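You operate a simulated robot arm through the tools that you are given. There is no shell and no other tool. Be economical: measure what you need, move in short steps, check, and stop when the job is done.

You are at the controls of a simulated two-armed robot. One attempt, no reset.

TASK
Blow the dust off the chiller fins with the wand.
Fine: leave the chiller unplugged; wand back in its holder, wall valve shut, guard shut, its wing nut tight. Where these are worked on the way, their far stop is far enough and under half their travel is too little: fan guard.

The check looks at the end state, three seconds after you hand in, the way a careful person would. Anything else that was tipped, shoved, dropped, spilled or broken makes it a failure.

THE ROBOT
Two 7-joint arms with two-finger parallel grippers on one trunk, on a base that drives. Base frame: it is fixed to the floor where the robot stands at the start and does not move with it; the origin is under the middle of the robot, x ahead of it, y to its left, z up. Lengths are in m, angles in rad, forces in N, time in s.
The left shoulder is at the start at [0.05, 0.168, 1.182], the right one opposite. With the tool pointing down near the work surface each hand reaches from about 0.1 to 0.32 m from the robot's upright axis, wherever it stands, measured 20 degrees to its own side. Places, roughly: chiller fins [0.5, 0.1, 0.5]; fan guard [0.4, 0.2, 0.6]; fan guard wing nut [0.4, 0, 0.5]; isolator switch [0.4, -0.1, 0.7]; wall air valve [-0.8, 0, 1]; wand holder [-0.9, 0.2, 0.7]. Payload 1.57 kg a hand.
The TCP of each hand is the grasp point between the finger pads, 0.03 m short of the fingertips. In the tool frame z runs along the fingers and y along their closing line. Largest opening 0.08 m; finger width 0.017, thickness 0.012; the body of the gripper, 0.04 by 0.082 m, starts 0.08 m behind the TCP.
Orientation is told as [roll, pitch, yaw] about the base's x, y, z axes, in that order, counted from this pose: with the fingers straight down and closing along the base's y, the tool's x points along the base's -x, its y along +y and its z along -z.

THE INTERFACE
- The arms move only by the tool step_arm. It takes "left_targets", "right_targets" or both (then of equal length, played together; a hand with none holds still); each is a list of rows, each an object of numbers (a shift or turn left out is 0, a gripper value left out holds the last): "wx", "wy", "wz": the turn, a rotation vector about the tool's x, y, z in units of 120 degrees (1.0 is 120 degrees); "dx", "dy", "dz": the shift along the tool's x, y, z in units of 100 mm (1.0 is 100 mm); "hand": the opening, from 0 (shut) to 1 (fully open). In form: [{"wx": .., "wy": .., "wz": .., "dx": .., "dy": .., "dz": .., "hand": ..}, ...]. A call has 1 to 12 rows; each row is the pose to reach, as a shift and turn from the pose commanded when the call began, along the tool's axes at that moment. A call with a number of a shift or a turn outside -1 to 1 is refused whole. Each row takes 0.2 s and may step no farther than 0.05 m and 0.15 rad from the row before; otherwise, or with a gripper value out of range, the whole call is refused. Where a pose cannot be reached the arm comes as near as it can. A force on the tool above 90 N (or 10 N above the force at the start of the call, whichever is more), or a blocked arm, ends the call early, and 0.2 s more pass. The fingers move at their own pace (about 0.045 m/s each) and stop on an object; they squeeze with about 28 N. The grip force told is the motor's: it shows also when the fingers shut on nothing. Time passes only in rows, and 0.2 s behind the last, so rows that repeat a pose let the fingers close. The reply holds the time, the measured pose of the TCP, the force on the tool along the base axes, the opening and the grip force, in the units named above and with some noise, with the torque about the TCP (base axes, N m) and any sound that the robot's microphone picked up.
- Cameras (640 x 400 px; columns grow to the right, rows downward): "scene" is now at [0.0601, 0.0799, 1.3837]; the picture's right is [0.94, -0.34, 0.00], its down [-0.24, -0.67, -0.71] and it looks along [0.24, 0.66, -0.71] (base axes); focal length 214 px, centre (320, 200). "left" rides on the left gripper at [0.072, 0.007, -0.122] in its tool frame; the picture's right is [-0.09, 1.00, 0.00], its down [-0.84, -0.08, -0.54] and it looks along [-0.54, -0.05, 0.84] (tool axes); focal length 238 px, centre (320, 200). "right" rides on the right gripper at [0.072, -0.007, -0.122] in its tool frame; the picture's right is [0.09, 1.00, 0.00], its down [-0.84, 0.08, -0.54] and it looks along [-0.54, 0.05, 0.84] (tool axes); focal length 238 px, centre (320, 200). There is no depth. A picture from a camera that has moved, and an enlarged one, comes with that camera's place and axes in the base frame and with its lens. The place of the scene camera against the robot may be out by one fixed shift of up to 0.018 m in any direction.
- capture(camera): a new picture of that camera. The clock stands still meanwhile.
- raise_lower(by): slides the trunk up (or, below 0, down) by that many m; the arms and the scene camera ride with it, the base frame stays. It gives what a move gives, with no picture.
- steer(legs): drives the robot by 1 to 6 legs, each [ahead, left, turn to the left] in m, m and rad, along the robot's own axes; the way and the turn of a leg run together, so that a leg with both is an arc; at most 1.5 m and 3.142 rad a leg. The arms and the cameras ride along, it lands a little off, and it stops where it bumps. It gives what a move gives.
- turn_head(pan, tilt): turns the head with the scene camera to pan (to the left, within 1.396 rad either way) and tilt (down, from -0.506 to 1.204), counted from straight ahead of the robot. It gives what a move gives.
- enlarge(camera, box): a new picture of the part [left, top, right, bottom] of that camera's present view, enlarged. The clock stands still meanwhile.
- close_job(): hands the job in; it is judged then, once.

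Work in short steps. Places have to be worked out from the pictures, the camera data and where the tool is seen: move nearer, look again, correct. Check each grasp and each placing, and mend what went wrong. You have 120 turns and 100 pictures in all, those below and enlarged ones among them. Open the grippers and draw the arms clear of the work before you hand the job in, unless the task says otherwise; then end with one line.

The tools are called after "Emit:" as a command line: name --argument value ..., lists and objects as JSON in quotes. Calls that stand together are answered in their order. step_arm: Moves the arms, as the interface text tells. Its arguments: {"type":"object","properties":{"left_targets":{"type":"array","items":{"type":"object","properties":{"wx":{"type":"number"},"wy":{"type":"number"},"wz":{"type":"number"},"dx":{"type":"number"},"dy":{"type":"number"},"dz":{"type":"number"},"hand":{"type":"number"}}}},"right_targets":{"type":"array","items":{"type":"object","properties":{"wx":{"type":"number"},"wy":{"type":"number"},"wz":{"type":"number"},"dx":{"type":"number"},"dy":{"type":"number"},"dz":{"type":"number"},"hand":{"type":"number"}}}}},"required":[]} The other tools are called the same way: raise_lower (by) slides the trunk up or down; steer (legs) drives the base; turn_head (pan, tilt) turns the head that bears the scene camera; capture (camera) takes a picture; enlarge (camera, box) takes an enlarged picture of a part of a camera's view; close_job () hands the job in.

At the start:

```text
t: 0.0
left_position: [0.341, 0.3685, 1.31]
left_orientation: [0.001, 0.002, 0.0]
left_contact_force: [0.3, -0.4, -0.2]
left_wrist_torque: [0.01, 0.04, -0.01]
left_finger_gap: 0.0802
left_gripper_force: 0.1
right_position: [0.2836, 0.0315, 1.3678]
right_orientation: [0.002, -0.001, -0.001]
right_contact_force: [-0.7, 0.3, -1.1]
right_wrist_torque: [0.01, -0.02, -0.02]
right_finger_gap: 0.08
right_gripper_force: 0.1
trunk travel left (down, up): [-0.35, 0.093]
robot x, y, heading: [0.0027, 0.0013, -0.002]
head pan, tilt: [1.223, 0.787]
```

scene: 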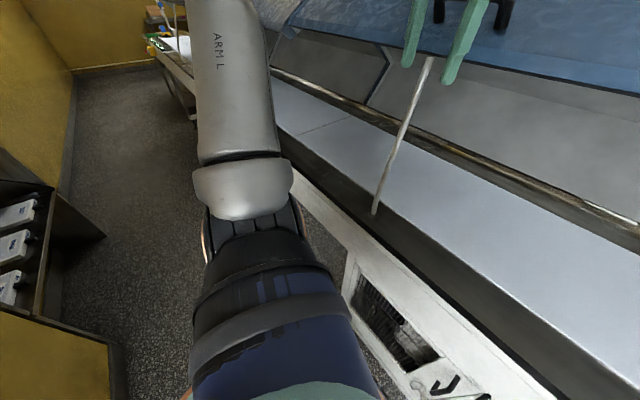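
right: 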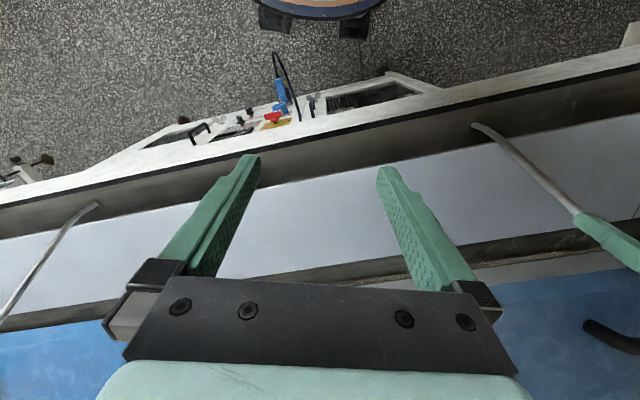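
left: 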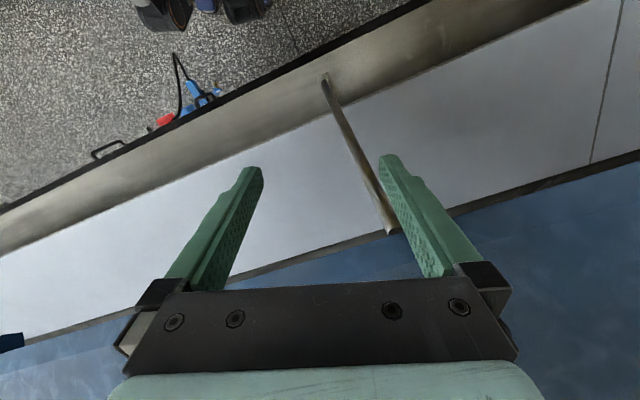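

I start by looking ahead at the chiller by turning the head to face the work.

Emit:
turn_head --pan 0.0 --tilt 1.0

Emit:
capture --camera "scene"

```text
t: 1.4
left_position: [0.3424, 0.3682, 1.309]
left_orientation: [-0.001, -0.001, -0.001]
left_contact_force: [0.7, 0.3, 0.3]
left_wrist_torque: [-0.03, 0.03, 0.01]
left_finger_gap: 0.0801
left_gripper_force: 0.1
right_position: [0.2829, 0.0317, 1.3676]
right_orientation: [0.001, 0.0, -0.001]
right_contact_force: [0.0, 0.1, -0.3]
right_wrist_torque: [0.0, 0.01, -0.05]
right_finger_gap: 0.0798
right_gripper_force: 0.0
trunk travel left (down, up): [-0.35, 0.093]
robot x, y, heading: [0.0003, -0.0019, -0.003]
head pan, tilt: [0.0, 1.0]
```

```text
96 pictures are left
camera scene: at [0.1022, 0.0035, 1.3676], right [0.0, -1.0, 0.0], down [-0.84, 0.0, -0.54], along [0.54, 0.0, -0.84], focal length 214 px, centre (320, 200)
```

scene: 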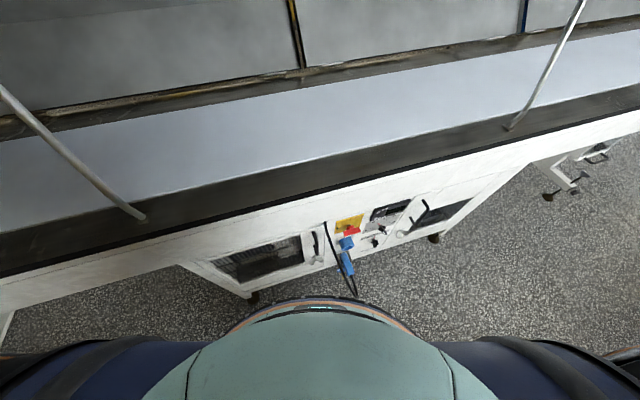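

Chiller is under a counter. I enlarge its front to read the parts.

Emit:
enlarge --camera "scene" --box '[180, 180, 480, 310]'

Emit:
turn_head --pan 0.0 --tilt 0.3

Emit:
capture --camera "scene"

```text
2.13 times, centred on (330, 245) of scene
camera zoom: at [0.1022, 0.0035, 1.3676], right [0.0, -1.0, 0.0], down [-0.84, 0.0, -0.54], along [0.54, 0.0, -0.84], focal length 458 px, centre (299, 104)
```

zoom: 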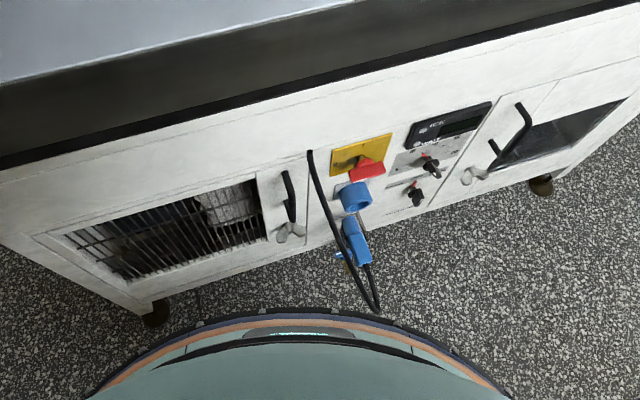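

```text
t: 2.5
left_position: [0.3416, 0.3674, 1.3101]
left_orientation: [-0.001, -0.001, 0.0]
left_contact_force: [0.3, 0.7, -0.3]
left_wrist_torque: [0.01, -0.02, -0.01]
left_finger_gap: 0.0799
left_gripper_force: 0.1
right_position: [0.2836, 0.0309, 1.3678]
right_orientation: [0.002, 0.0, -0.003]
right_contact_force: [-0.9, 0.1, 1.1]
right_wrist_torque: [0.01, -0.01, 0.03]
right_finger_gap: 0.08
right_gripper_force: 0.0
trunk travel left (down, up): [-0.35, 0.093]
robot x, y, heading: [0.0015, 0.0018, -0.001]
head pan, tilt: [0.0, 0.3]
```

```text
94 pictures are left
camera scene: at [0.1259, 0.0035, 1.427], right [0.0, -1.0, 0.0], down [-0.3, 0.0, -0.95], along [0.95, 0.0, -0.3], focal length 214 px, centre (320, 200)
```

scene: 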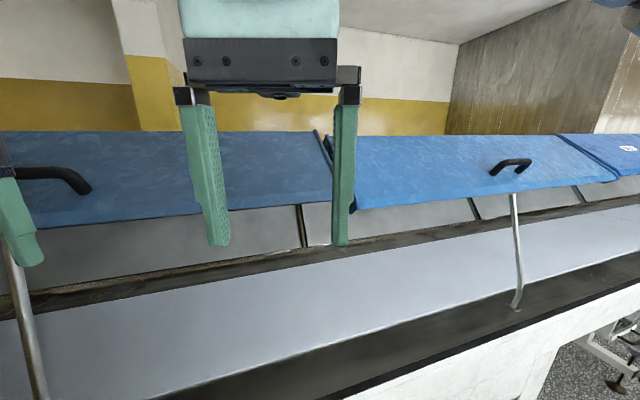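

The counter has thin stay rods near the hands, so I back straight away before doing anything else, then look at the front.

Emit:
steer --legs '[[-0.3, 0, 0]]'

Emit:
turn_head --pan 0.0 --tilt 0.85

Emit:
enlarge --camera "scene" --box '[160, 100, 480, 300]'

Emit:
capture --camera "scene"

```text
t: 4.5
left_position: [0.0431, 0.3668, 1.3107]
left_orientation: [-0.001, -0.001, -0.002]
left_contact_force: [-0.3, 0.2, -0.5]
left_wrist_torque: [0.02, -0.03, -0.01]
left_finger_gap: 0.0803
left_gripper_force: 0.0
right_position: [-0.0167, 0.0305, 1.3683]
right_orientation: [0.0, 0.0, -0.004]
right_contact_force: [-0.4, 0.0, 0.3]
right_wrist_torque: [-0.02, 0.01, 0.0]
right_finger_gap: 0.0801
right_gripper_force: 0.0
trunk travel left (down, up): [-0.35, 0.093]
robot x, y, heading: [-0.2975, 0.0001, -0.006]
head pan, tilt: [0.0, 0.3]
```

```text
t: 5.5
left_position: [0.0428, 0.3677, 1.3101]
left_orientation: [0.0, 0.0, -0.004]
left_contact_force: [0.3, 0.9, -0.9]
left_wrist_torque: [-0.04, 0.01, 0.0]
left_finger_gap: 0.08
left_gripper_force: 0.0
right_position: [-0.0163, 0.0308, 1.3683]
right_orientation: [0.002, 0.001, -0.006]
right_contact_force: [-0.3, -0.2, -0.1]
right_wrist_torque: [0.0, -0.01, -0.04]
right_finger_gap: 0.08
right_gripper_force: 0.0
trunk travel left (down, up): [-0.35, 0.093]
robot x, y, heading: [-0.3028, -0.0012, -0.003]
head pan, tilt: [0.0, 0.85]
```

```text
2.00 times, centred on (320, 200) of scene
camera zoom: at [-0.1884, 0.0036, 1.3788], right [0.0, -1.0, 0.0], down [-0.75, 0.0, -0.66], along [0.66, 0.0, -0.75], focal length 429 px, centre (320, 200)
```

zoom: 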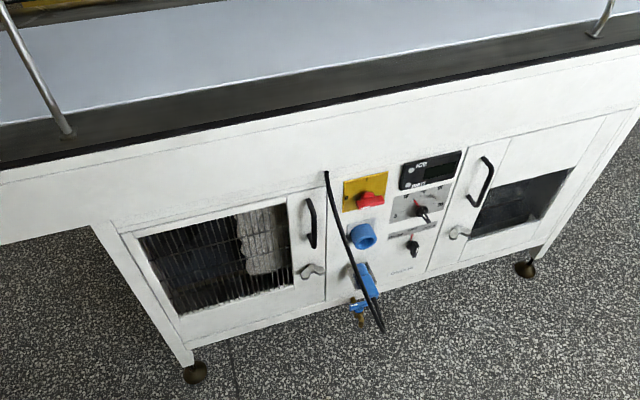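

```text
92 pictures are left
camera scene: at [-0.1884, 0.0036, 1.3788], right [0.0, -1.0, 0.0], down [-0.75, 0.0, -0.66], along [0.66, 0.0, -0.75], focal length 214 px, centre (320, 200)
```

scene: 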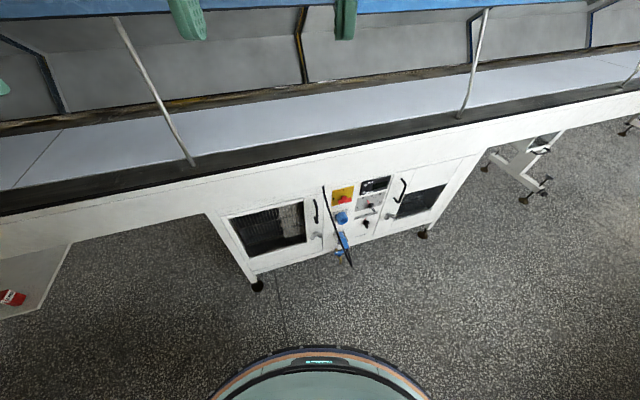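

The guard (left) has a handle and a wing nut on its right edge; isolator with blue socket/plug lies beside it. I lower the trunk and zoom in.

Emit:
raise_lower --by -0.35

Emit:
turn_head --pan 0.0 --tilt 0.7

Emit:
enlarge --camera "scene" --box '[160, 100, 480, 300]'

Emit:
enlarge --camera "scene" --box '[270, 160, 390, 235]'

```text
t: 8.9
left_position: [0.0445, 0.3677, 0.9591]
left_orientation: [0.0, 0.0, -0.006]
left_contact_force: [-0.6, -0.5, 0.4]
left_wrist_torque: [0.0, 0.03, -0.03]
left_finger_gap: 0.0801
left_gripper_force: 0.1
right_position: [-0.0155, 0.0299, 1.0185]
right_orientation: [0.003, 0.0, -0.005]
right_contact_force: [-0.7, -0.4, 0.5]
right_wrist_torque: [0.01, 0.01, 0.0]
right_finger_gap: 0.0803
right_gripper_force: 0.1
trunk travel left (down, up): [0.0, 0.443]
robot x, y, heading: [-0.3004, -0.0001, -0.005]
head pan, tilt: [0.0, 0.85]
```

```text
t: 9.6
left_position: [0.044, 0.3681, 0.9597]
left_orientation: [-0.003, 0.001, -0.004]
left_contact_force: [0.1, -0.1, 0.4]
left_wrist_torque: [-0.01, -0.01, 0.01]
left_finger_gap: 0.08
left_gripper_force: 0.2
right_position: [-0.0149, 0.0307, 1.0174]
right_orientation: [0.003, 0.0, -0.005]
right_contact_force: [-0.7, 0.6, 0.1]
right_wrist_torque: [0.02, 0.0, 0.01]
right_finger_gap: 0.0798
right_gripper_force: 0.2
trunk travel left (down, up): [0.0, 0.443]
robot x, y, heading: [-0.3005, 0.001, -0.003]
head pan, tilt: [0.0, 0.7]
```

```text
2.00 times, centred on (320, 200) of scene
camera zoom: at [-0.1816, 0.0036, 1.0409], right [0.0, -1.0, 0.0], down [-0.64, 0.0, -0.76], along [0.76, 0.0, -0.64], focal length 429 px, centre (320, 200)
```

zoom: 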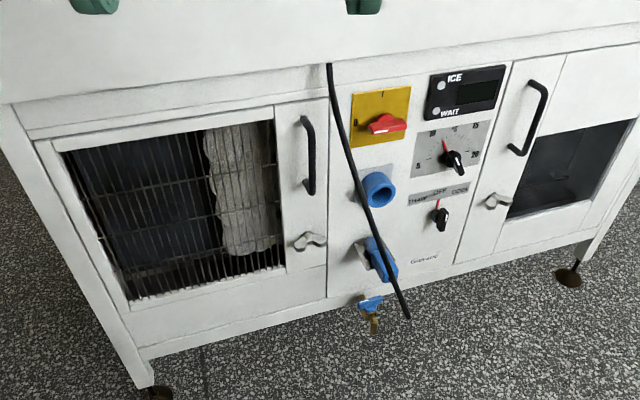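

```text
5.33 times, centred on (330, 198) of scene
camera zoom: at [-0.1816, 0.0036, 1.0409], right [0.0, -1.0, 0.0], down [-0.64, 0.0, -0.76], along [0.76, 0.0, -0.64], focal length 1144 px, centre (267, 213)
```

zoom: 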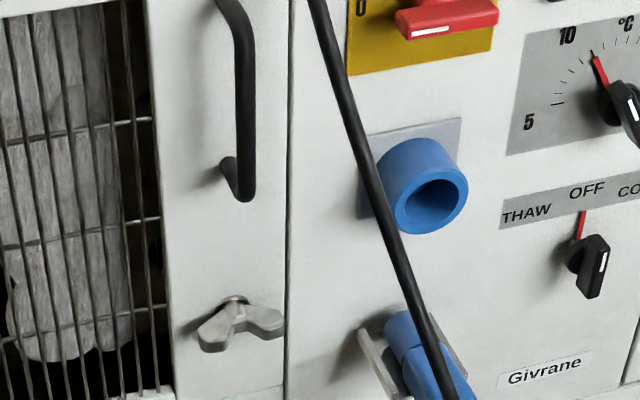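

The plug is already out (hangs in its clip), isolator seems at 0. Now look behind: pan the head left first to check the room for turning.

Emit:
turn_head --pan 1.396 --tilt 0.5

Emit:
capture --camera "scene"

Emit:
turn_head --pan -1.396 --tilt 0.5

Emit:
capture --camera "scene"

```text
t: 11.2
left_position: [0.0435, 0.3667, 0.9596]
left_orientation: [0.001, 0.0, -0.003]
left_contact_force: [0.0, -0.1, 0.7]
left_wrist_torque: [-0.02, -0.01, 0.0]
left_finger_gap: 0.0801
left_gripper_force: 0.1
right_position: [-0.0155, 0.0318, 1.0182]
right_orientation: [0.003, 0.001, -0.005]
right_contact_force: [-0.2, 0.5, -0.5]
right_wrist_torque: [-0.01, 0.0, -0.02]
right_finger_gap: 0.0798
right_gripper_force: 0.2
trunk travel left (down, up): [0.0, 0.443]
robot x, y, heading: [-0.3, 0.0006, -0.004]
head pan, tilt: [1.396, 0.499]
```

```text
89 pictures are left
camera scene: at [-0.2504, 0.0935, 1.0587], right [0.98, -0.18, 0.0], down [-0.09, -0.47, -0.88], along [0.16, 0.86, -0.48], focal length 214 px, centre (320, 200)
```

scene: 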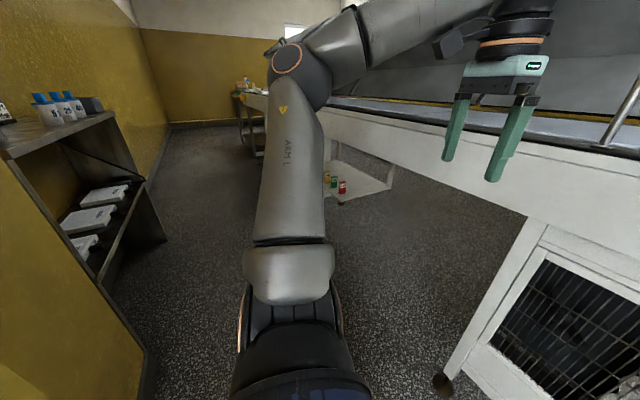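

```text
t: 13.6
left_position: [0.0431, 0.3675, 0.9599]
left_orientation: [0.001, 0.0, -0.004]
left_contact_force: [-0.3, -0.7, 0.9]
left_wrist_torque: [-0.01, -0.01, -0.01]
left_finger_gap: 0.08
left_gripper_force: 0.0
right_position: [-0.0153, 0.0301, 1.0181]
right_orientation: [0.003, 0.001, -0.005]
right_contact_force: [0.9, 0.2, 0.5]
right_wrist_torque: [0.02, 0.01, 0.03]
right_finger_gap: 0.0799
right_gripper_force: 0.1
trunk travel left (down, up): [0.0, 0.443]
robot x, y, heading: [-0.2967, 0.0031, -0.004]
head pan, tilt: [-1.396, 0.499]
```

```text
88 pictures are left
camera scene: at [-0.2511, -0.0857, 1.0587], right [-0.99, -0.17, 0.0], down [-0.08, 0.47, -0.88], along [0.15, -0.87, -0.48], focal length 214 px, centre (320, 200)
```

scene: 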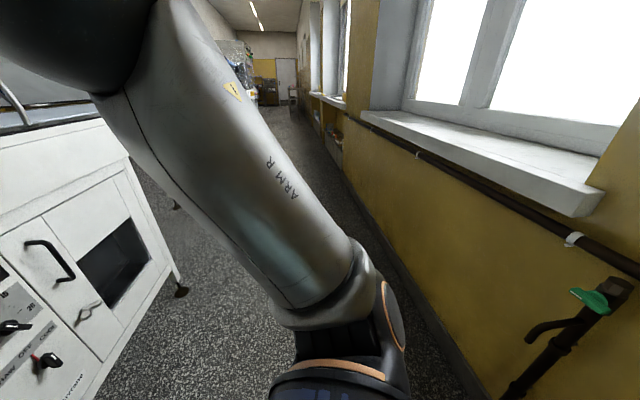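

Corridor is narrow and the chiller front is yawed about 0.32 rad. I retract the left hand towards the axis before turning round.

Emit:
step_arm --left_targets '[{"dx": 0.0, "dy": -0.4}, {"dx": 0.1, "dy": -0.8}, {"dx": 0.3, "dy": -1.0}, {"dx": 0.5, "dy": -1.0}]'

Emit:
steer --legs '[[0.08, -0.0, 0], [0, 0, -1.57]]'

Emit:
turn_head --pan -1.0 --tilt 0.4

Emit:
capture --camera "scene"

```text
t: 14.6
left_position: [-0.0065, 0.2668, 0.9623]
left_orientation: [0.001, 0.001, -0.003]
left_contact_force: [-0.2, -0.6, 0.8]
left_wrist_torque: [0.0, 0.01, -0.03]
left_finger_gap: 0.0802
left_gripper_force: 0.0
right_position: [-0.0165, 0.0308, 1.0183]
right_orientation: [0.001, -0.002, -0.005]
right_contact_force: [1.0, 0.7, -0.1]
right_wrist_torque: [0.01, 0.0, -0.01]
right_finger_gap: 0.0801
right_gripper_force: 0.0
trunk travel left (down, up): [0.0, 0.443]
robot x, y, heading: [-0.3, 0.002, -0.005]
head pan, tilt: [-1.396, 0.499]
```

```text
t: 19.5
left_position: [0.0511, -0.2902, 0.9606]
left_orientation: [-0.001, 0.0, -1.566]
left_contact_force: [-0.2, 0.2, -0.7]
left_wrist_torque: [-0.01, 0.01, 0.02]
left_finger_gap: 0.08
left_gripper_force: 0.0
right_position: [-0.1861, -0.2825, 1.0176]
right_orientation: [0.003, 0.001, -1.567]
right_contact_force: [-0.3, 0.1, 0.4]
right_wrist_torque: [0.03, 0.02, 0.0]
right_finger_gap: 0.0799
right_gripper_force: 0.0
trunk travel left (down, up): [0.0, 0.443]
robot x, y, heading: [-0.2188, 0.0005, -1.566]
head pan, tilt: [-1.396, 0.499]
```

```text
t: 20.3
left_position: [0.0516, -0.2895, 0.9601]
left_orientation: [0.0, 0.0, -1.565]
left_contact_force: [-0.5, 0.2, 0.2]
left_wrist_torque: [-0.03, -0.01, 0.01]
left_finger_gap: 0.0799
left_gripper_force: 0.0
right_position: [-0.1866, -0.282, 1.0177]
right_orientation: [0.001, -0.001, -1.567]
right_contact_force: [0.3, -0.2, -1.0]
right_wrist_torque: [-0.01, 0.03, 0.0]
right_finger_gap: 0.0801
right_gripper_force: 0.0
trunk travel left (down, up): [0.0, 0.443]
robot x, y, heading: [-0.2223, -0.003, -1.569]
head pan, tilt: [-1.0, 0.4]
```

```text
87 pictures are left
camera scene: at [-0.3039, -0.0866, 1.0678], right [-0.54, 0.84, 0.0], down [0.33, 0.21, -0.92], along [-0.77, -0.5, -0.39], focal length 214 px, centre (320, 200)
```

scene: 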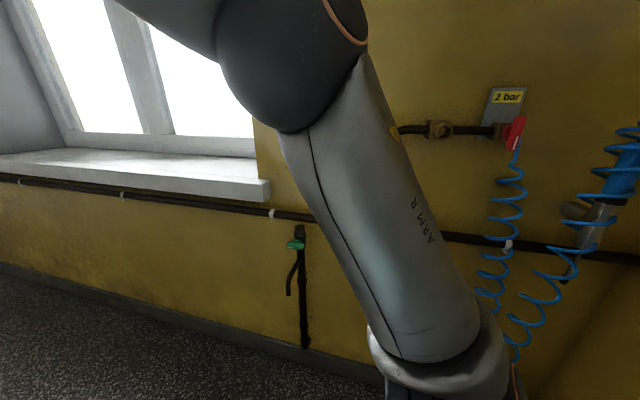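

I see the red air valve with "2 bar" plate and a coiled hose leading to the wand. Finish turning to face them.

Emit:
steer --legs '[[0, 0, -1.57]]'

Emit:
turn_head --pan 0.0 --tilt 0.35

Emit:
capture --camera "scene"

```text
t: 24.5
left_position: [-0.506, -0.272, 0.9619]
left_orientation: [0.0, 0.0, -3.126]
left_contact_force: [0.4, 0.9, 0.1]
left_wrist_torque: [0.01, 0.0, -0.01]
left_finger_gap: 0.08
left_gripper_force: 0.0
right_position: [-0.5014, -0.0341, 1.0176]
right_orientation: [0.001, 0.0, -3.129]
right_contact_force: [0.3, 0.6, -0.5]
right_wrist_torque: [0.01, 0.01, 0.02]
right_finger_gap: 0.0798
right_gripper_force: 0.1
trunk travel left (down, up): [0.0, 0.443]
robot x, y, heading: [-0.2189, 0.0021, -3.128]
head pan, tilt: [-1.0, 0.4]
```

```text
t: 25.8
left_position: [-0.5068, -0.2725, 0.9611]
left_orientation: [-0.001, 0.0, -3.127]
left_contact_force: [-0.7, 0.0, -0.4]
left_wrist_torque: [0.0, 0.05, -0.02]
left_finger_gap: 0.0799
left_gripper_force: 0.1
right_position: [-0.5019, -0.0353, 1.0176]
right_orientation: [0.002, 0.001, -3.128]
right_contact_force: [0.0, -0.2, 0.0]
right_wrist_torque: [-0.05, -0.01, 0.02]
right_finger_gap: 0.08
right_gripper_force: 0.1
trunk travel left (down, up): [0.0, 0.443]
robot x, y, heading: [-0.2202, -0.0015, -3.129]
head pan, tilt: [0.0, 0.351]
```

```text
86 pictures are left
camera scene: at [-0.3595, 0.0019, 1.0724], right [-0.01, 1.0, 0.0], down [0.34, 0.0, -0.94], along [-0.94, -0.01, -0.34], focal length 214 px, centre (320, 200)
```

scene: 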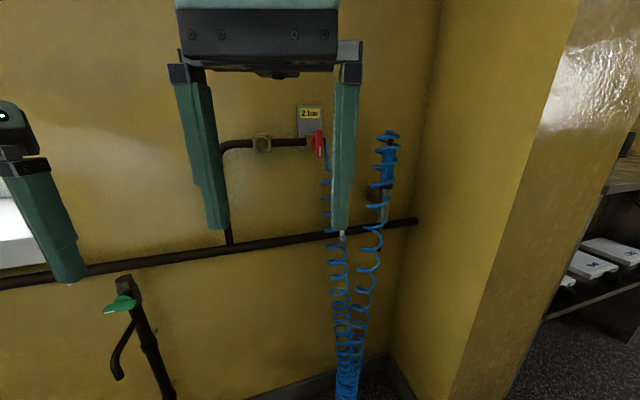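

Emit:
enlarge --camera "scene" --box '[280, 90, 440, 260]'

```text
2.35 times, centred on (360, 175) of scene
camera zoom: at [-0.3595, 0.0019, 1.0724], right [-0.01, 1.0, 0.0], down [0.34, 0.0, -0.94], along [-0.94, -0.01, -0.34], focal length 505 px, centre (226, 259)
```

zoom: 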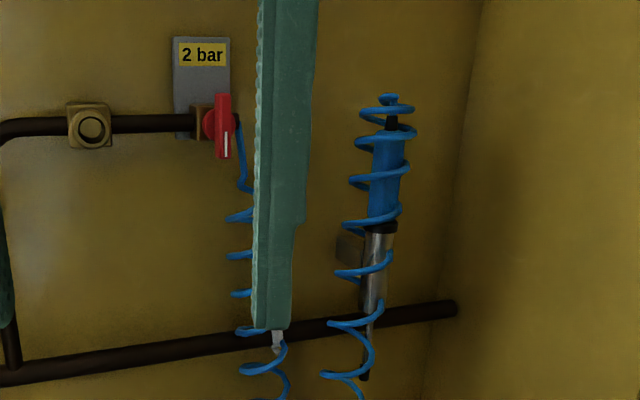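

I turn the right hand to point forward (at the wall) for valve and wand, moving it slightly to its own side.

Emit:
step_arm --right_targets '[{"wy": -0.068, "dy": -0.1}, {"wy": -0.136, "dy": -0.2}, {"wy": -0.204, "dy": -0.3}, {"wy": -0.272, "dy": -0.4}, {"wy": -0.34, "dy": -0.5}, {"wy": -0.408, "dy": -0.6}, {"wy": -0.476, "dy": -0.7}, {"wy": -0.544, "dy": -0.8}, {"wy": -0.612, "dy": -0.9}, {"wy": -0.68, "dy": -1.0}, {"wy": -0.75, "dy": -1.0}]'

Emit:
capture --camera "scene"

Emit:
capture --camera "right"

```text
t: 27.8
left_position: [-0.5053, -0.2723, 0.9618]
left_orientation: [0.0, 0.0, -3.128]
left_contact_force: [1.2, -0.2, -0.9]
left_wrist_torque: [-0.01, -0.02, -0.01]
left_finger_gap: 0.08
left_gripper_force: 0.0
right_position: [-0.5246, 0.0522, 1.0539]
right_orientation: [0.369, -1.072, 2.723]
right_contact_force: [0.2, 0.3, 0.3]
right_wrist_torque: [0.0, -0.02, 0.03]
right_finger_gap: 0.0799
right_gripper_force: 0.0
trunk travel left (down, up): [0.0, 0.443]
robot x, y, heading: [-0.2204, 0.0007, -3.126]
head pan, tilt: [0.0, 0.351]
stopped in row 9 (right hand): the arm was blocked; the commanded pose is now the measured one
```

```text
84 pictures are left
camera scene: at [-0.3584, 0.0104, 1.0648], right [0.08, 1.0, 0.0], down [0.42, -0.03, -0.91], along [-0.91, 0.07, -0.42], focal length 214 px, centre (320, 200)
```

scene: 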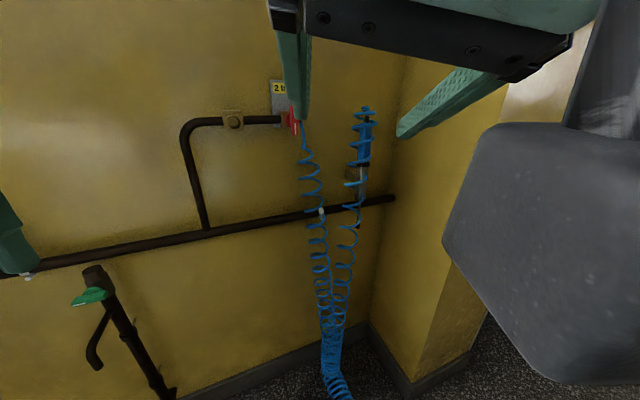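

```text
83 pictures are left
camera right: at [-0.3854, 0.0449, 1.0451], right [-0.05, -0.99, 0.09], down [0.11, 0.09, 0.99], along [-0.99, 0.06, 0.11], focal length 238 px, centre (320, 200)
```

right: 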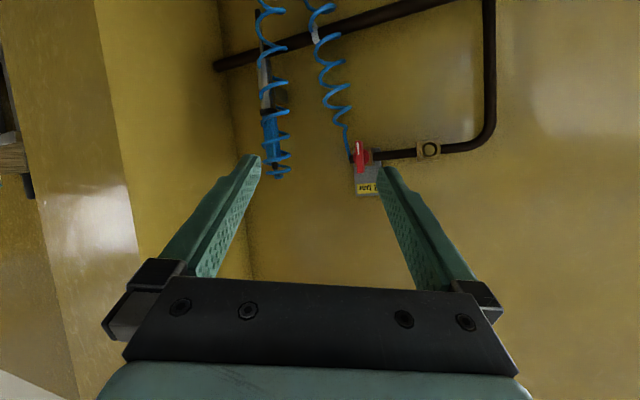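

The hand touched the head. I move it forward-down and to its right, away from the head, then finish the pitch.

Emit:
step_arm --right_targets '[{"dx": 0.1, "dy": -0.25, "dz": 0.35}, {"dx": 0.2, "dy": -0.5, "dz": 0.7}, {"dx": 0.3, "dy": -0.8, "dz": 0.95}, {"dx": 0.3, "dy": -0.9, "dz": 1.0, "wy": -0.06}, {"dx": 0.3, "dy": -0.9, "dz": 1.0, "wy": -0.12}, {"dx": 0.3, "dy": -0.9, "dz": 1.0, "wy": -0.18}, {"dx": 0.3, "dy": -0.9, "dz": 1.0, "wy": -0.217}]'

Emit:
capture --camera "scene"

Emit:
capture --camera "right"

```text
t: 29.4
left_position: [-0.506, -0.2719, 0.9611]
left_orientation: [0.001, 0.001, -3.127]
left_contact_force: [-0.2, -0.7, -0.5]
left_wrist_torque: [-0.03, -0.01, -0.01]
left_finger_gap: 0.0798
left_gripper_force: 0.1
right_position: [-0.5961, 0.1288, 0.9719]
right_orientation: [1.528, -1.407, 1.535]
right_contact_force: [0.4, 0.6, 0.2]
right_wrist_torque: [0.0, -0.04, 0.04]
right_finger_gap: 0.0801
right_gripper_force: 0.0
right hand out of reach, approached as far as the arm can: row 7
trunk travel left (down, up): [0.0, 0.443]
robot x, y, heading: [-0.2204, 0.0006, -3.129]
head pan, tilt: [0.0, 0.351]
```

```text
82 pictures are left
camera scene: at [-0.3595, 0.0019, 1.0724], right [-0.01, 1.0, 0.0], down [0.34, 0.01, -0.94], along [-0.94, -0.01, -0.34], focal length 214 px, centre (320, 200)
```

scene: 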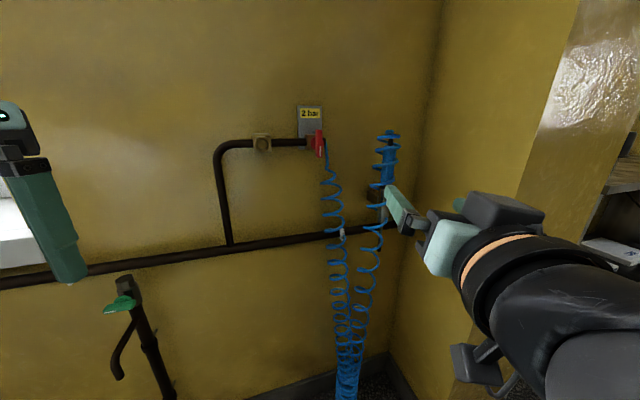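

```text
81 pictures are left
camera right: at [-0.4757, 0.1156, 0.9018], right [-0.08, -0.99, 0.07], down [0.54, 0.01, 0.84], along [-0.84, 0.11, 0.53], focal length 238 px, centre (320, 200)
```

right: 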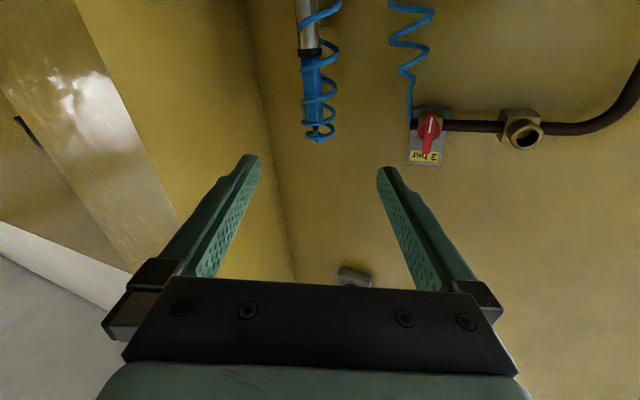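

Triangulating: valve lever ≈(-0.825, 0, 1.01), wand handle ≈(-0.953, 0.177, 0.90–1.03). I drive 0.15 m towards the wall and look at the valve closely.

Emit:
steer --legs '[[0.13, 0, 0]]'

Emit:
enlarge --camera "scene" --box '[260, 60, 460, 260]'

Emit:
capture --camera "right"

```text
t: 30.6
left_position: [-0.6354, -0.2727, 0.9612]
left_orientation: [-0.001, 0.0, -3.126]
left_contact_force: [0.6, 0.6, -0.5]
left_wrist_torque: [-0.03, 0.01, -0.01]
left_finger_gap: 0.08
left_gripper_force: 0.0
right_position: [-0.7244, 0.1281, 0.9729]
right_orientation: [1.517, -1.409, 1.539]
right_contact_force: [0.4, 0.1, 0.5]
right_wrist_torque: [0.04, 0.05, 0.0]
right_finger_gap: 0.0804
right_gripper_force: 0.0
trunk travel left (down, up): [0.0, 0.443]
robot x, y, heading: [-0.3457, 0.0021, -3.129]
head pan, tilt: [0.0, 0.351]
```

```text
2.00 times, centred on (360, 160) of scene
camera zoom: at [-0.4883, 0.0002, 1.0724], right [-0.01, 1.0, 0.0], down [0.34, 0.0, -0.94], along [-0.94, -0.01, -0.34], focal length 429 px, centre (240, 280)
```

zoom: 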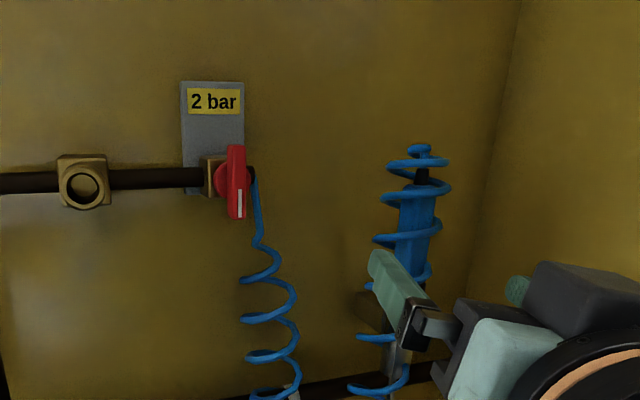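

```text
79 pictures are left
camera right: at [-0.6044, 0.114, 0.902], right [-0.08, -0.99, 0.07], down [0.54, 0.01, 0.84], along [-0.84, 0.11, 0.53], focal length 238 px, centre (320, 200)
```

right: 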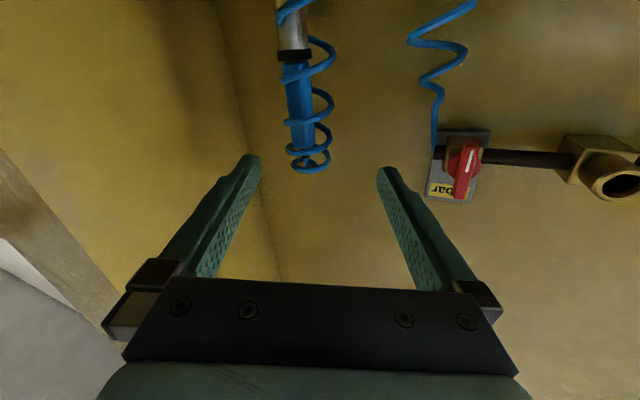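

Emit:
enlarge --camera "right" --box '[410, 110, 510, 210]'

Emit:
enlarge --camera "scene" --box '[340, 110, 420, 260]'

Emit:
enlarge --camera "scene" --box '[290, 110, 350, 170]'

```text
4.00 times, centred on (460, 160) of right
camera zoom: at [-0.6044, 0.114, 0.902], right [-0.08, -0.99, 0.07], down [0.54, 0.01, 0.84], along [-0.84, 0.11, 0.53], focal length 953 px, centre (-240, 360)
```

zoom: 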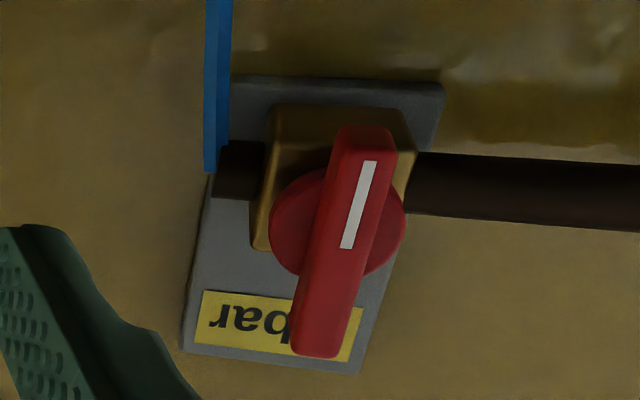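

```text
2.67 times, centred on (380, 185) of scene
camera zoom: at [-0.4883, 0.0002, 1.0724], right [-0.01, 1.0, 0.0], down [0.34, 0.0, -0.94], along [-0.94, -0.01, -0.34], focal length 572 px, centre (160, 240)
```

zoom: 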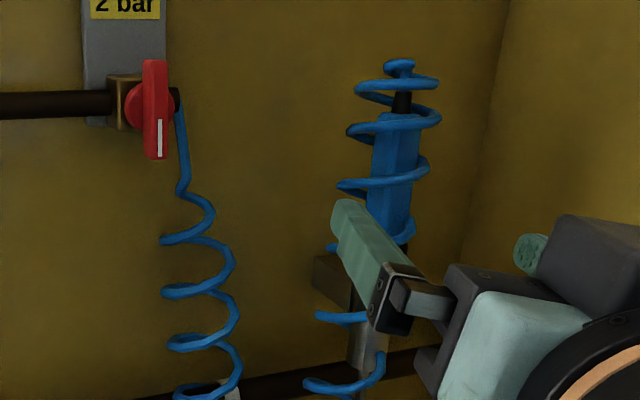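

```text
6.67 times, centred on (320, 140) of scene
camera zoom: at [-0.4883, 0.0002, 1.0724], right [-0.01, 1.0, 0.0], down [0.34, 0.0, -0.94], along [-0.94, -0.01, -0.34], focal length 1430 px, centre (320, 600)
```

zoom: 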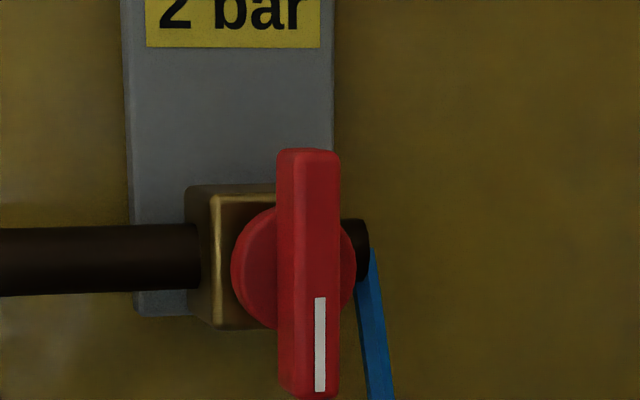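

The wall (like the counter) is yawed ~0.31 rad: valve faces (0.95,0.31). I turn the robot left by 0.31 to face the wall squarely, which also brings the right hand before the valve.

Emit:
steer --legs '[[0, 0, 0.31]]'

Emit:
capture --camera "scene"

Emit:
capture --camera "right"

```text
t: 32.0
left_position: [-0.5404, -0.3481, 0.9608]
left_orientation: [0.001, -0.001, -2.821]
left_contact_force: [0.5, -0.2, -0.5]
left_wrist_torque: [0.02, -0.01, -0.01]
left_finger_gap: 0.08
left_gripper_force: 0.0
right_position: [-0.746, 0.0081, 0.9725]
right_orientation: [1.517, -1.409, 1.849]
right_contact_force: [-0.2, 0.1, 0.5]
right_wrist_torque: [0.0, -0.02, -0.01]
right_finger_gap: 0.08
right_gripper_force: 0.1
trunk travel left (down, up): [0.0, 0.443]
robot x, y, heading: [-0.3459, -0.003, -2.818]
head pan, tilt: [0.0, 0.351]
```

```text
75 pictures are left
camera scene: at [-0.4816, -0.0401, 1.0724], right [-0.32, 0.95, 0.0], down [0.33, 0.11, -0.94], along [-0.89, -0.3, -0.34], focal length 214 px, centre (320, 200)
```

scene: 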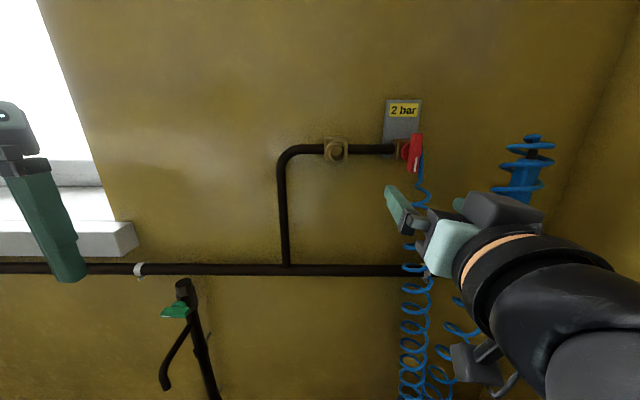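

```text
74 pictures are left
camera right: at [-0.6273, 0.0312, 0.902], right [0.22, -0.97, 0.07], down [0.51, 0.18, 0.84], along [-0.83, -0.15, 0.53], focal length 238 px, centre (320, 200)
```

right: 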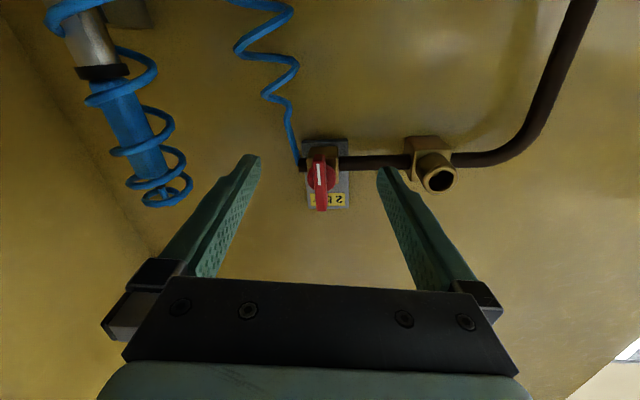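

Lever centre ≈(-0.84,-0.009,1.014). I align the hand with the wall normal, un-roll it, and move to a pregrasp.

Emit:
step_arm --right_targets '[{"dx": -0.2, "dy": -0.02, "dz": 0.1, "wx": -0.022, "wz": -0.039}, {"dx": -0.428, "dy": -0.042, "dz": 0.258, "wx": -0.044, "wz": -0.078}]'

Emit:
capture --camera "right"

```text
t: 32.6
left_position: [-0.5394, -0.3489, 0.9589]
left_orientation: [-0.001, 0.001, -2.821]
left_contact_force: [0.6, -0.9, -0.1]
left_wrist_torque: [0.01, -0.01, 0.02]
left_finger_gap: 0.0798
left_gripper_force: 0.0
right_position: [-0.7737, 0.0138, 1.014]
right_orientation: [-1.329, -1.567, -1.494]
right_contact_force: [-0.1, 0.9, 0.8]
right_wrist_torque: [0.02, -0.01, -0.01]
right_finger_gap: 0.08
right_gripper_force: 0.0
trunk travel left (down, up): [0.0, 0.443]
robot x, y, heading: [-0.3474, 0.0005, -2.817]
head pan, tilt: [0.0, 0.351]
```

```text
73 pictures are left
camera right: at [-0.6616, 0.0592, 0.9425], right [0.31, -0.95, -0.1], down [0.54, 0.09, 0.84], along [-0.78, -0.31, 0.54], focal length 238 px, centre (320, 200)
```

right: 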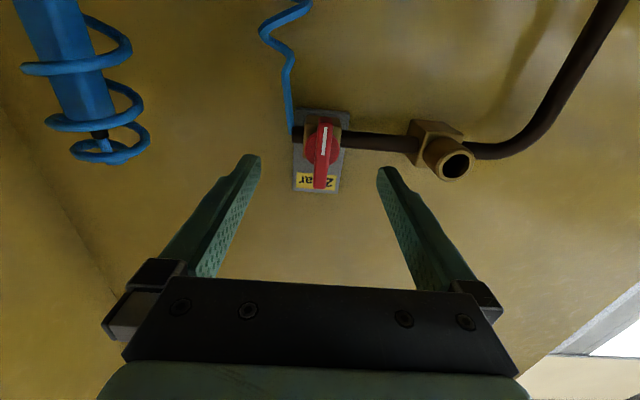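

Lever centre confirmed at ≈(-0.841,-0.009,1.018). Advance 5 cm and close the fingers on the bar.

Emit:
step_arm --right_targets '[{"dx": -0.03, "dz": 0.25}, {"dx": -0.03, "dz": 0.5}, {"dx": -0.03, "dz": 0.5, "hand": 0}, {"dx": -0.03, "dz": 0.5, "hand": 0}, {"dx": -0.03, "dz": 0.5, "hand": 0}, {"dx": -0.03, "dz": 0.5, "hand": 0}]'

Emit:
capture --camera "right"

```text
t: 34.0
left_position: [-0.54, -0.3486, 0.96]
left_orientation: [-0.002, -0.001, -2.819]
left_contact_force: [0.7, 1.0, -0.1]
left_wrist_torque: [-0.03, 0.01, 0.0]
left_finger_gap: 0.0801
left_gripper_force: 0.1
right_position: [-0.8216, -0.005, 1.0166]
right_orientation: [-1.24, -1.566, -1.578]
right_contact_force: [-0.3, -10.3, 0.6]
right_wrist_torque: [-0.04, 0.18, 0.44]
right_finger_gap: 0.0304
right_gripper_force: 23.3
trunk travel left (down, up): [0.0, 0.443]
robot x, y, heading: [-0.347, -0.0005, -2.819]
head pan, tilt: [0.0, 0.351]
```

```text
72 pictures are left
camera right: at [-0.7099, 0.0415, 0.9447], right [0.32, -0.94, -0.1], down [0.54, 0.09, 0.84], along [-0.78, -0.32, 0.54], focal length 238 px, centre (320, 200)
```

right: 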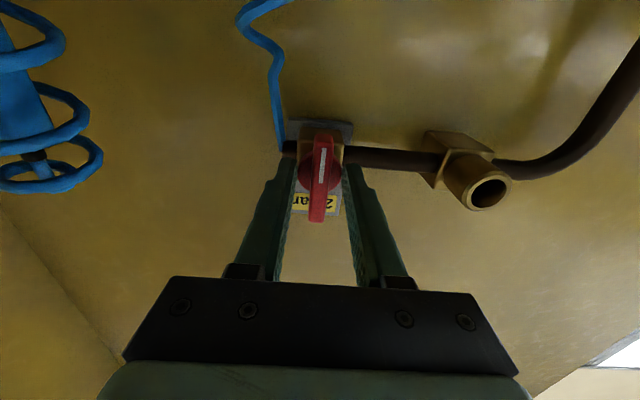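

Gap 30 mm means I hold the disc, not the bar. Open a bit, back off 14 mm, close again.

Emit:
step_arm --right_targets '[{"hand": 0.7}, {"hand": 0.7}, {"dz": -0.14, "dy": 0.02, "hand": 0.7}, {"dz": -0.14, "dy": 0.02, "hand": 0}, {"dz": -0.14, "dy": 0.02, "hand": 0}, {"dz": -0.14, "dy": 0.02, "hand": 0}, {"dz": -0.14, "dy": 0.02, "hand": 0}]'

Emit:
capture --camera "right"

```text
t: 35.6
left_position: [-0.5388, -0.3479, 0.9609]
left_orientation: [0.0, -0.001, -2.823]
left_contact_force: [-0.3, -0.8, 0.1]
left_wrist_torque: [-0.02, -0.02, 0.01]
left_finger_gap: 0.0801
left_gripper_force: 0.1
right_position: [-0.8086, 0.0006, 1.0164]
right_orientation: [-1.208, -1.566, -1.614]
right_contact_force: [1.6, -5.5, -0.2]
right_wrist_torque: [-0.15, 0.06, 0.09]
right_finger_gap: 0.0118
right_gripper_force: 26.2
trunk travel left (down, up): [0.0, 0.443]
robot x, y, heading: [-0.348, 0.0043, -2.817]
head pan, tilt: [0.0, 0.351]
```

```text
71 pictures are left
camera right: at [-0.696, 0.0453, 0.9445], right [0.31, -0.94, -0.09], down [0.54, 0.09, 0.84], along [-0.78, -0.31, 0.54], focal length 238 px, centre (320, 200)
```

right: 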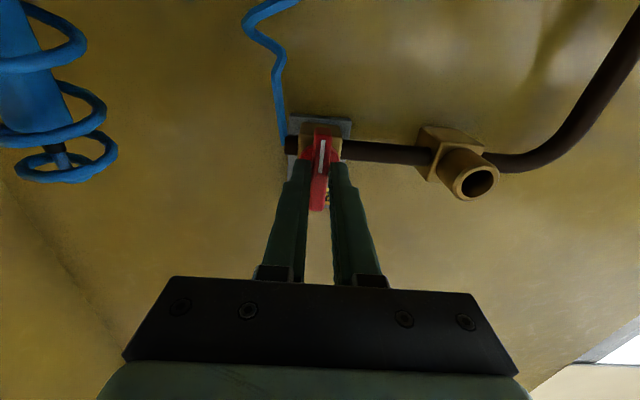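

The bar is gripped (11.8 mm). I try turning it counter-clockwise a little and check the torque.

Emit:
step_arm --right_targets '[{"wz": -0.06}, {"wz": -0.12}, {"wz": -0.18}]'

```text
t: 36.4
left_position: [-0.5383, -0.3479, 0.961]
left_orientation: [0.001, 0.001, -2.822]
left_contact_force: [0.0, -0.2, -0.1]
left_wrist_torque: [0.02, -0.05, 0.01]
left_finger_gap: 0.0802
left_gripper_force: 0.2
right_position: [-0.808, 0.0, 1.0171]
right_orientation: [-1.573, -1.192, -1.252]
right_contact_force: [1.4, -3.6, 3.4]
right_wrist_torque: [-1.1, -0.37, 0.02]
right_finger_gap: 0.0187
right_gripper_force: 33.2
trunk travel left (down, up): [0.0, 0.443]
robot x, y, heading: [-0.346, -0.0036, -2.82]
head pan, tilt: [0.0, 0.351]
```

Torque rose and the bar forced the fingers apart: that's against the stop. Turn back and go clockwise.

Emit:
step_arm --right_targets '[{"wz": 0.06}, {"wz": 0.12}, {"wz": 0.18}, {"wz": 0.24}, {"wz": 0.3}, {"wz": 0.36}]'

Emit:
capture --camera "right"

```text
t: 37.8
left_position: [-0.5399, -0.3491, 0.9614]
left_orientation: [0.0, 0.0, -2.823]
left_contact_force: [0.1, -0.5, 0.2]
left_wrist_torque: [0.01, 0.01, -0.03]
left_finger_gap: 0.0799
left_gripper_force: 0.1
right_position: [-0.8086, -0.0021, 1.0163]
right_orientation: [1.559, -1.193, 1.901]
right_contact_force: [5.3, -4.9, -7.0]
right_wrist_torque: [-0.04, 0.24, -0.09]
right_finger_gap: 0.0116
right_gripper_force: 29.0
trunk travel left (down, up): [0.0, 0.443]
robot x, y, heading: [-0.3456, -0.0005, -2.824]
head pan, tilt: [0.0, 0.351]
```

```text
70 pictures are left
camera right: at [-0.6869, 0.0184, 0.9482], right [0.3, -0.91, 0.28], down [0.44, 0.39, 0.81], along [-0.85, -0.12, 0.52], focal length 238 px, centre (320, 200)
```

right: 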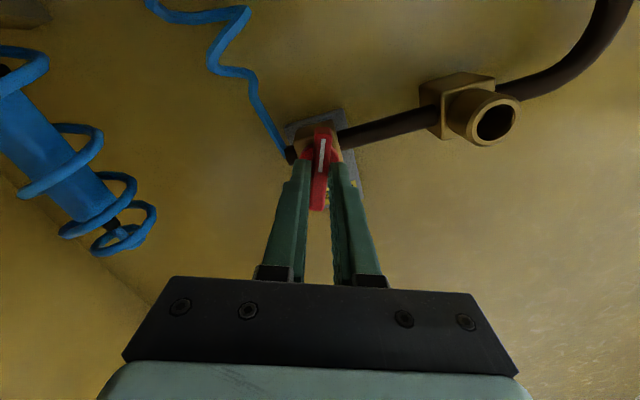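

It turns with the hand. Continue clockwise towards a quarter turn.

Emit:
step_arm --right_targets '[{"wz": 0.06}, {"wz": 0.12}, {"wz": 0.18}, {"wz": 0.24}, {"wz": 0.3}, {"wz": 0.36}, {"wz": 0.42}, {"wz": 0.48}, {"wz": 0.54}, {"wz": 0.58}]'

Emit:
capture --camera "right"

```text
t: 40.0
left_position: [-0.5386, -0.3491, 0.9594]
left_orientation: [-0.004, 0.0, -2.82]
left_contact_force: [0.7, -0.6, 0.3]
left_wrist_torque: [0.04, 0.0, 0.03]
left_finger_gap: 0.08
left_gripper_force: 0.2
right_position: [-0.808, -0.0041, 1.02]
right_orientation: [1.578, 0.022, 1.895]
right_contact_force: [-4.8, -21.6, 18.1]
right_wrist_torque: [0.43, 0.55, 0.58]
right_finger_gap: 0.0118
right_gripper_force: 29.3
trunk travel left (down, up): [0.0, 0.443]
robot x, y, heading: [-0.3483, -0.003, -2.819]
head pan, tilt: [0.0, 0.351]
```

```text
69 pictures are left
camera right: at [-0.6701, -0.0322, 1.0143], right [0.03, -0.07, 1.0], down [0.25, 0.97, 0.06], along [-0.97, 0.24, 0.04], focal length 238 px, centre (320, 200)
```

right: 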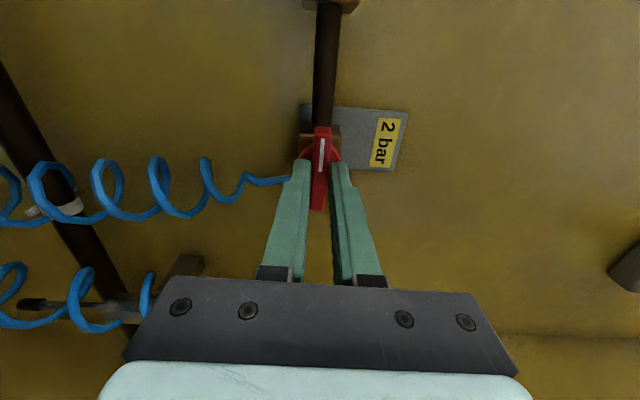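

Lever is now parallel to the pipe: valve open. Release, back off and roll the hand back.

Emit:
step_arm --right_targets '[{"hand": 0.8}, {"hand": 0.8}, {"dz": -0.3}, {"dz": -0.7}, {"dz": -0.9}]'

Emit:
step_arm --right_targets '[{"wz": -0.07}, {"wz": -0.14}, {"wz": -0.21}, {"wz": -0.28}, {"wz": -0.35}, {"wz": -0.42}, {"wz": -0.49}, {"wz": -0.56}, {"wz": -0.63}, {"wz": -0.7}, {"wz": -0.75}]'

Emit:
capture --camera "scene"

Emit:
capture --camera "right"

```text
t: 41.2
left_position: [-0.5393, -0.3481, 0.9609]
left_orientation: [0.001, -0.001, -2.82]
left_contact_force: [-0.1, 0.1, 0.5]
left_wrist_torque: [-0.01, 0.02, 0.01]
left_finger_gap: 0.0799
left_gripper_force: 0.0
right_position: [-0.7246, 0.0276, 1.0144]
right_orientation: [1.563, 0.02, 1.885]
right_contact_force: [0.6, -0.5, 0.6]
right_wrist_torque: [0.0, 0.0, -0.02]
right_finger_gap: 0.0638
right_gripper_force: 0.1
trunk travel left (down, up): [0.0, 0.443]
robot x, y, heading: [-0.3506, -0.0019, -2.818]
head pan, tilt: [0.0, 0.351]
```

```text
t: 43.6
left_position: [-0.5404, -0.3474, 0.9596]
left_orientation: [0.0, 0.0, -2.82]
left_contact_force: [0.4, 0.4, -0.2]
left_wrist_torque: [0.01, -0.03, 0.03]
left_finger_gap: 0.0798
left_gripper_force: 0.1
right_position: [-0.7224, 0.0279, 1.0165]
right_orientation: [1.377, -1.556, 2.084]
right_contact_force: [-0.4, -0.2, 0.4]
right_wrist_torque: [-0.03, -0.01, -0.02]
right_finger_gap: 0.0642
right_gripper_force: 0.0
trunk travel left (down, up): [0.0, 0.443]
robot x, y, heading: [-0.3438, -0.0024, -2.817]
head pan, tilt: [0.0, 0.351]
```

```text
68 pictures are left
camera scene: at [-0.4831, -0.0353, 1.0736], right [-0.26, 0.96, 0.0], down [0.32, 0.09, -0.94], along [-0.91, -0.25, -0.33], focal length 214 px, centre (320, 200)
```

scene: 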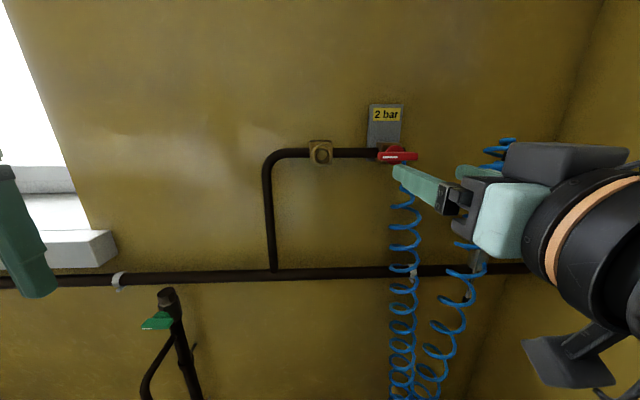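

```text
67 pictures are left
camera right: at [-0.6096, 0.072, 0.945], right [0.31, -0.95, -0.08], down [0.53, 0.11, 0.84], along [-0.79, -0.3, 0.54], focal length 238 px, centre (320, 200)
```

right: 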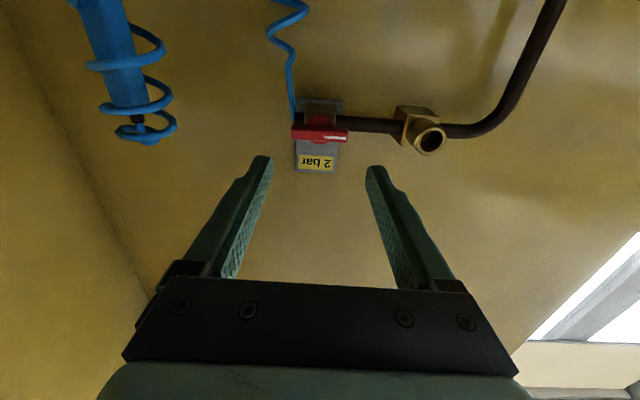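

Valve is open. Now back off and turn round to the chiller (heading ≈0.32).

Emit:
steer --legs '[[-0.13, 0, 0], [0, 0, 1.57], [0, 0, 1.57]]'

Emit:
turn_head --pan 0.0 --tilt 0.7

Emit:
capture --camera "scene"

```text
t: 52.5
left_position: [-0.0238, 0.3798, 0.9604]
left_orientation: [0.0, -0.001, 0.293]
left_contact_force: [0.8, -1.6, 0.2]
left_wrist_torque: [-0.01, 0.01, -0.03]
left_finger_gap: 0.08
left_gripper_force: 0.0
right_position: [0.1483, -0.0017, 1.0167]
right_orientation: [1.447, -1.55, -1.162]
right_contact_force: [-0.9, -0.9, 0.4]
right_wrist_torque: [0.01, -0.02, -0.02]
right_finger_gap: 0.0641
right_gripper_force: 0.0
trunk travel left (down, up): [0.0, 0.443]
robot x, y, heading: [-0.2252, 0.0364, 0.296]
head pan, tilt: [0.0, 0.351]
```

```text
t: 53.3
left_position: [-0.0223, 0.3804, 0.9591]
left_orientation: [-0.001, -0.001, 0.291]
left_contact_force: [-0.1, 0.2, 1.1]
left_wrist_torque: [0.0, -0.01, -0.01]
left_finger_gap: 0.08
left_gripper_force: 0.1
right_position: [0.148, -0.0003, 1.0128]
right_orientation: [1.208, -1.558, -0.918]
right_contact_force: [-1.1, -0.4, -0.3]
right_wrist_torque: [0.01, -0.02, 0.0]
right_finger_gap: 0.0639
right_gripper_force: 0.0
trunk travel left (down, up): [0.0, 0.443]
robot x, y, heading: [-0.2251, 0.0381, 0.294]
head pan, tilt: [0.0, 0.7]
```

```text
66 pictures are left
camera scene: at [-0.1097, 0.0751, 1.0459], right [0.24, -0.97, 0.0], down [-0.58, -0.14, -0.8], along [0.78, 0.19, -0.6], focal length 214 px, centre (320, 200)
```

scene: 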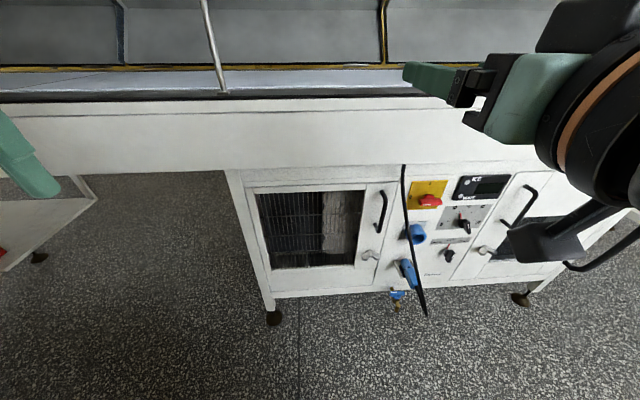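

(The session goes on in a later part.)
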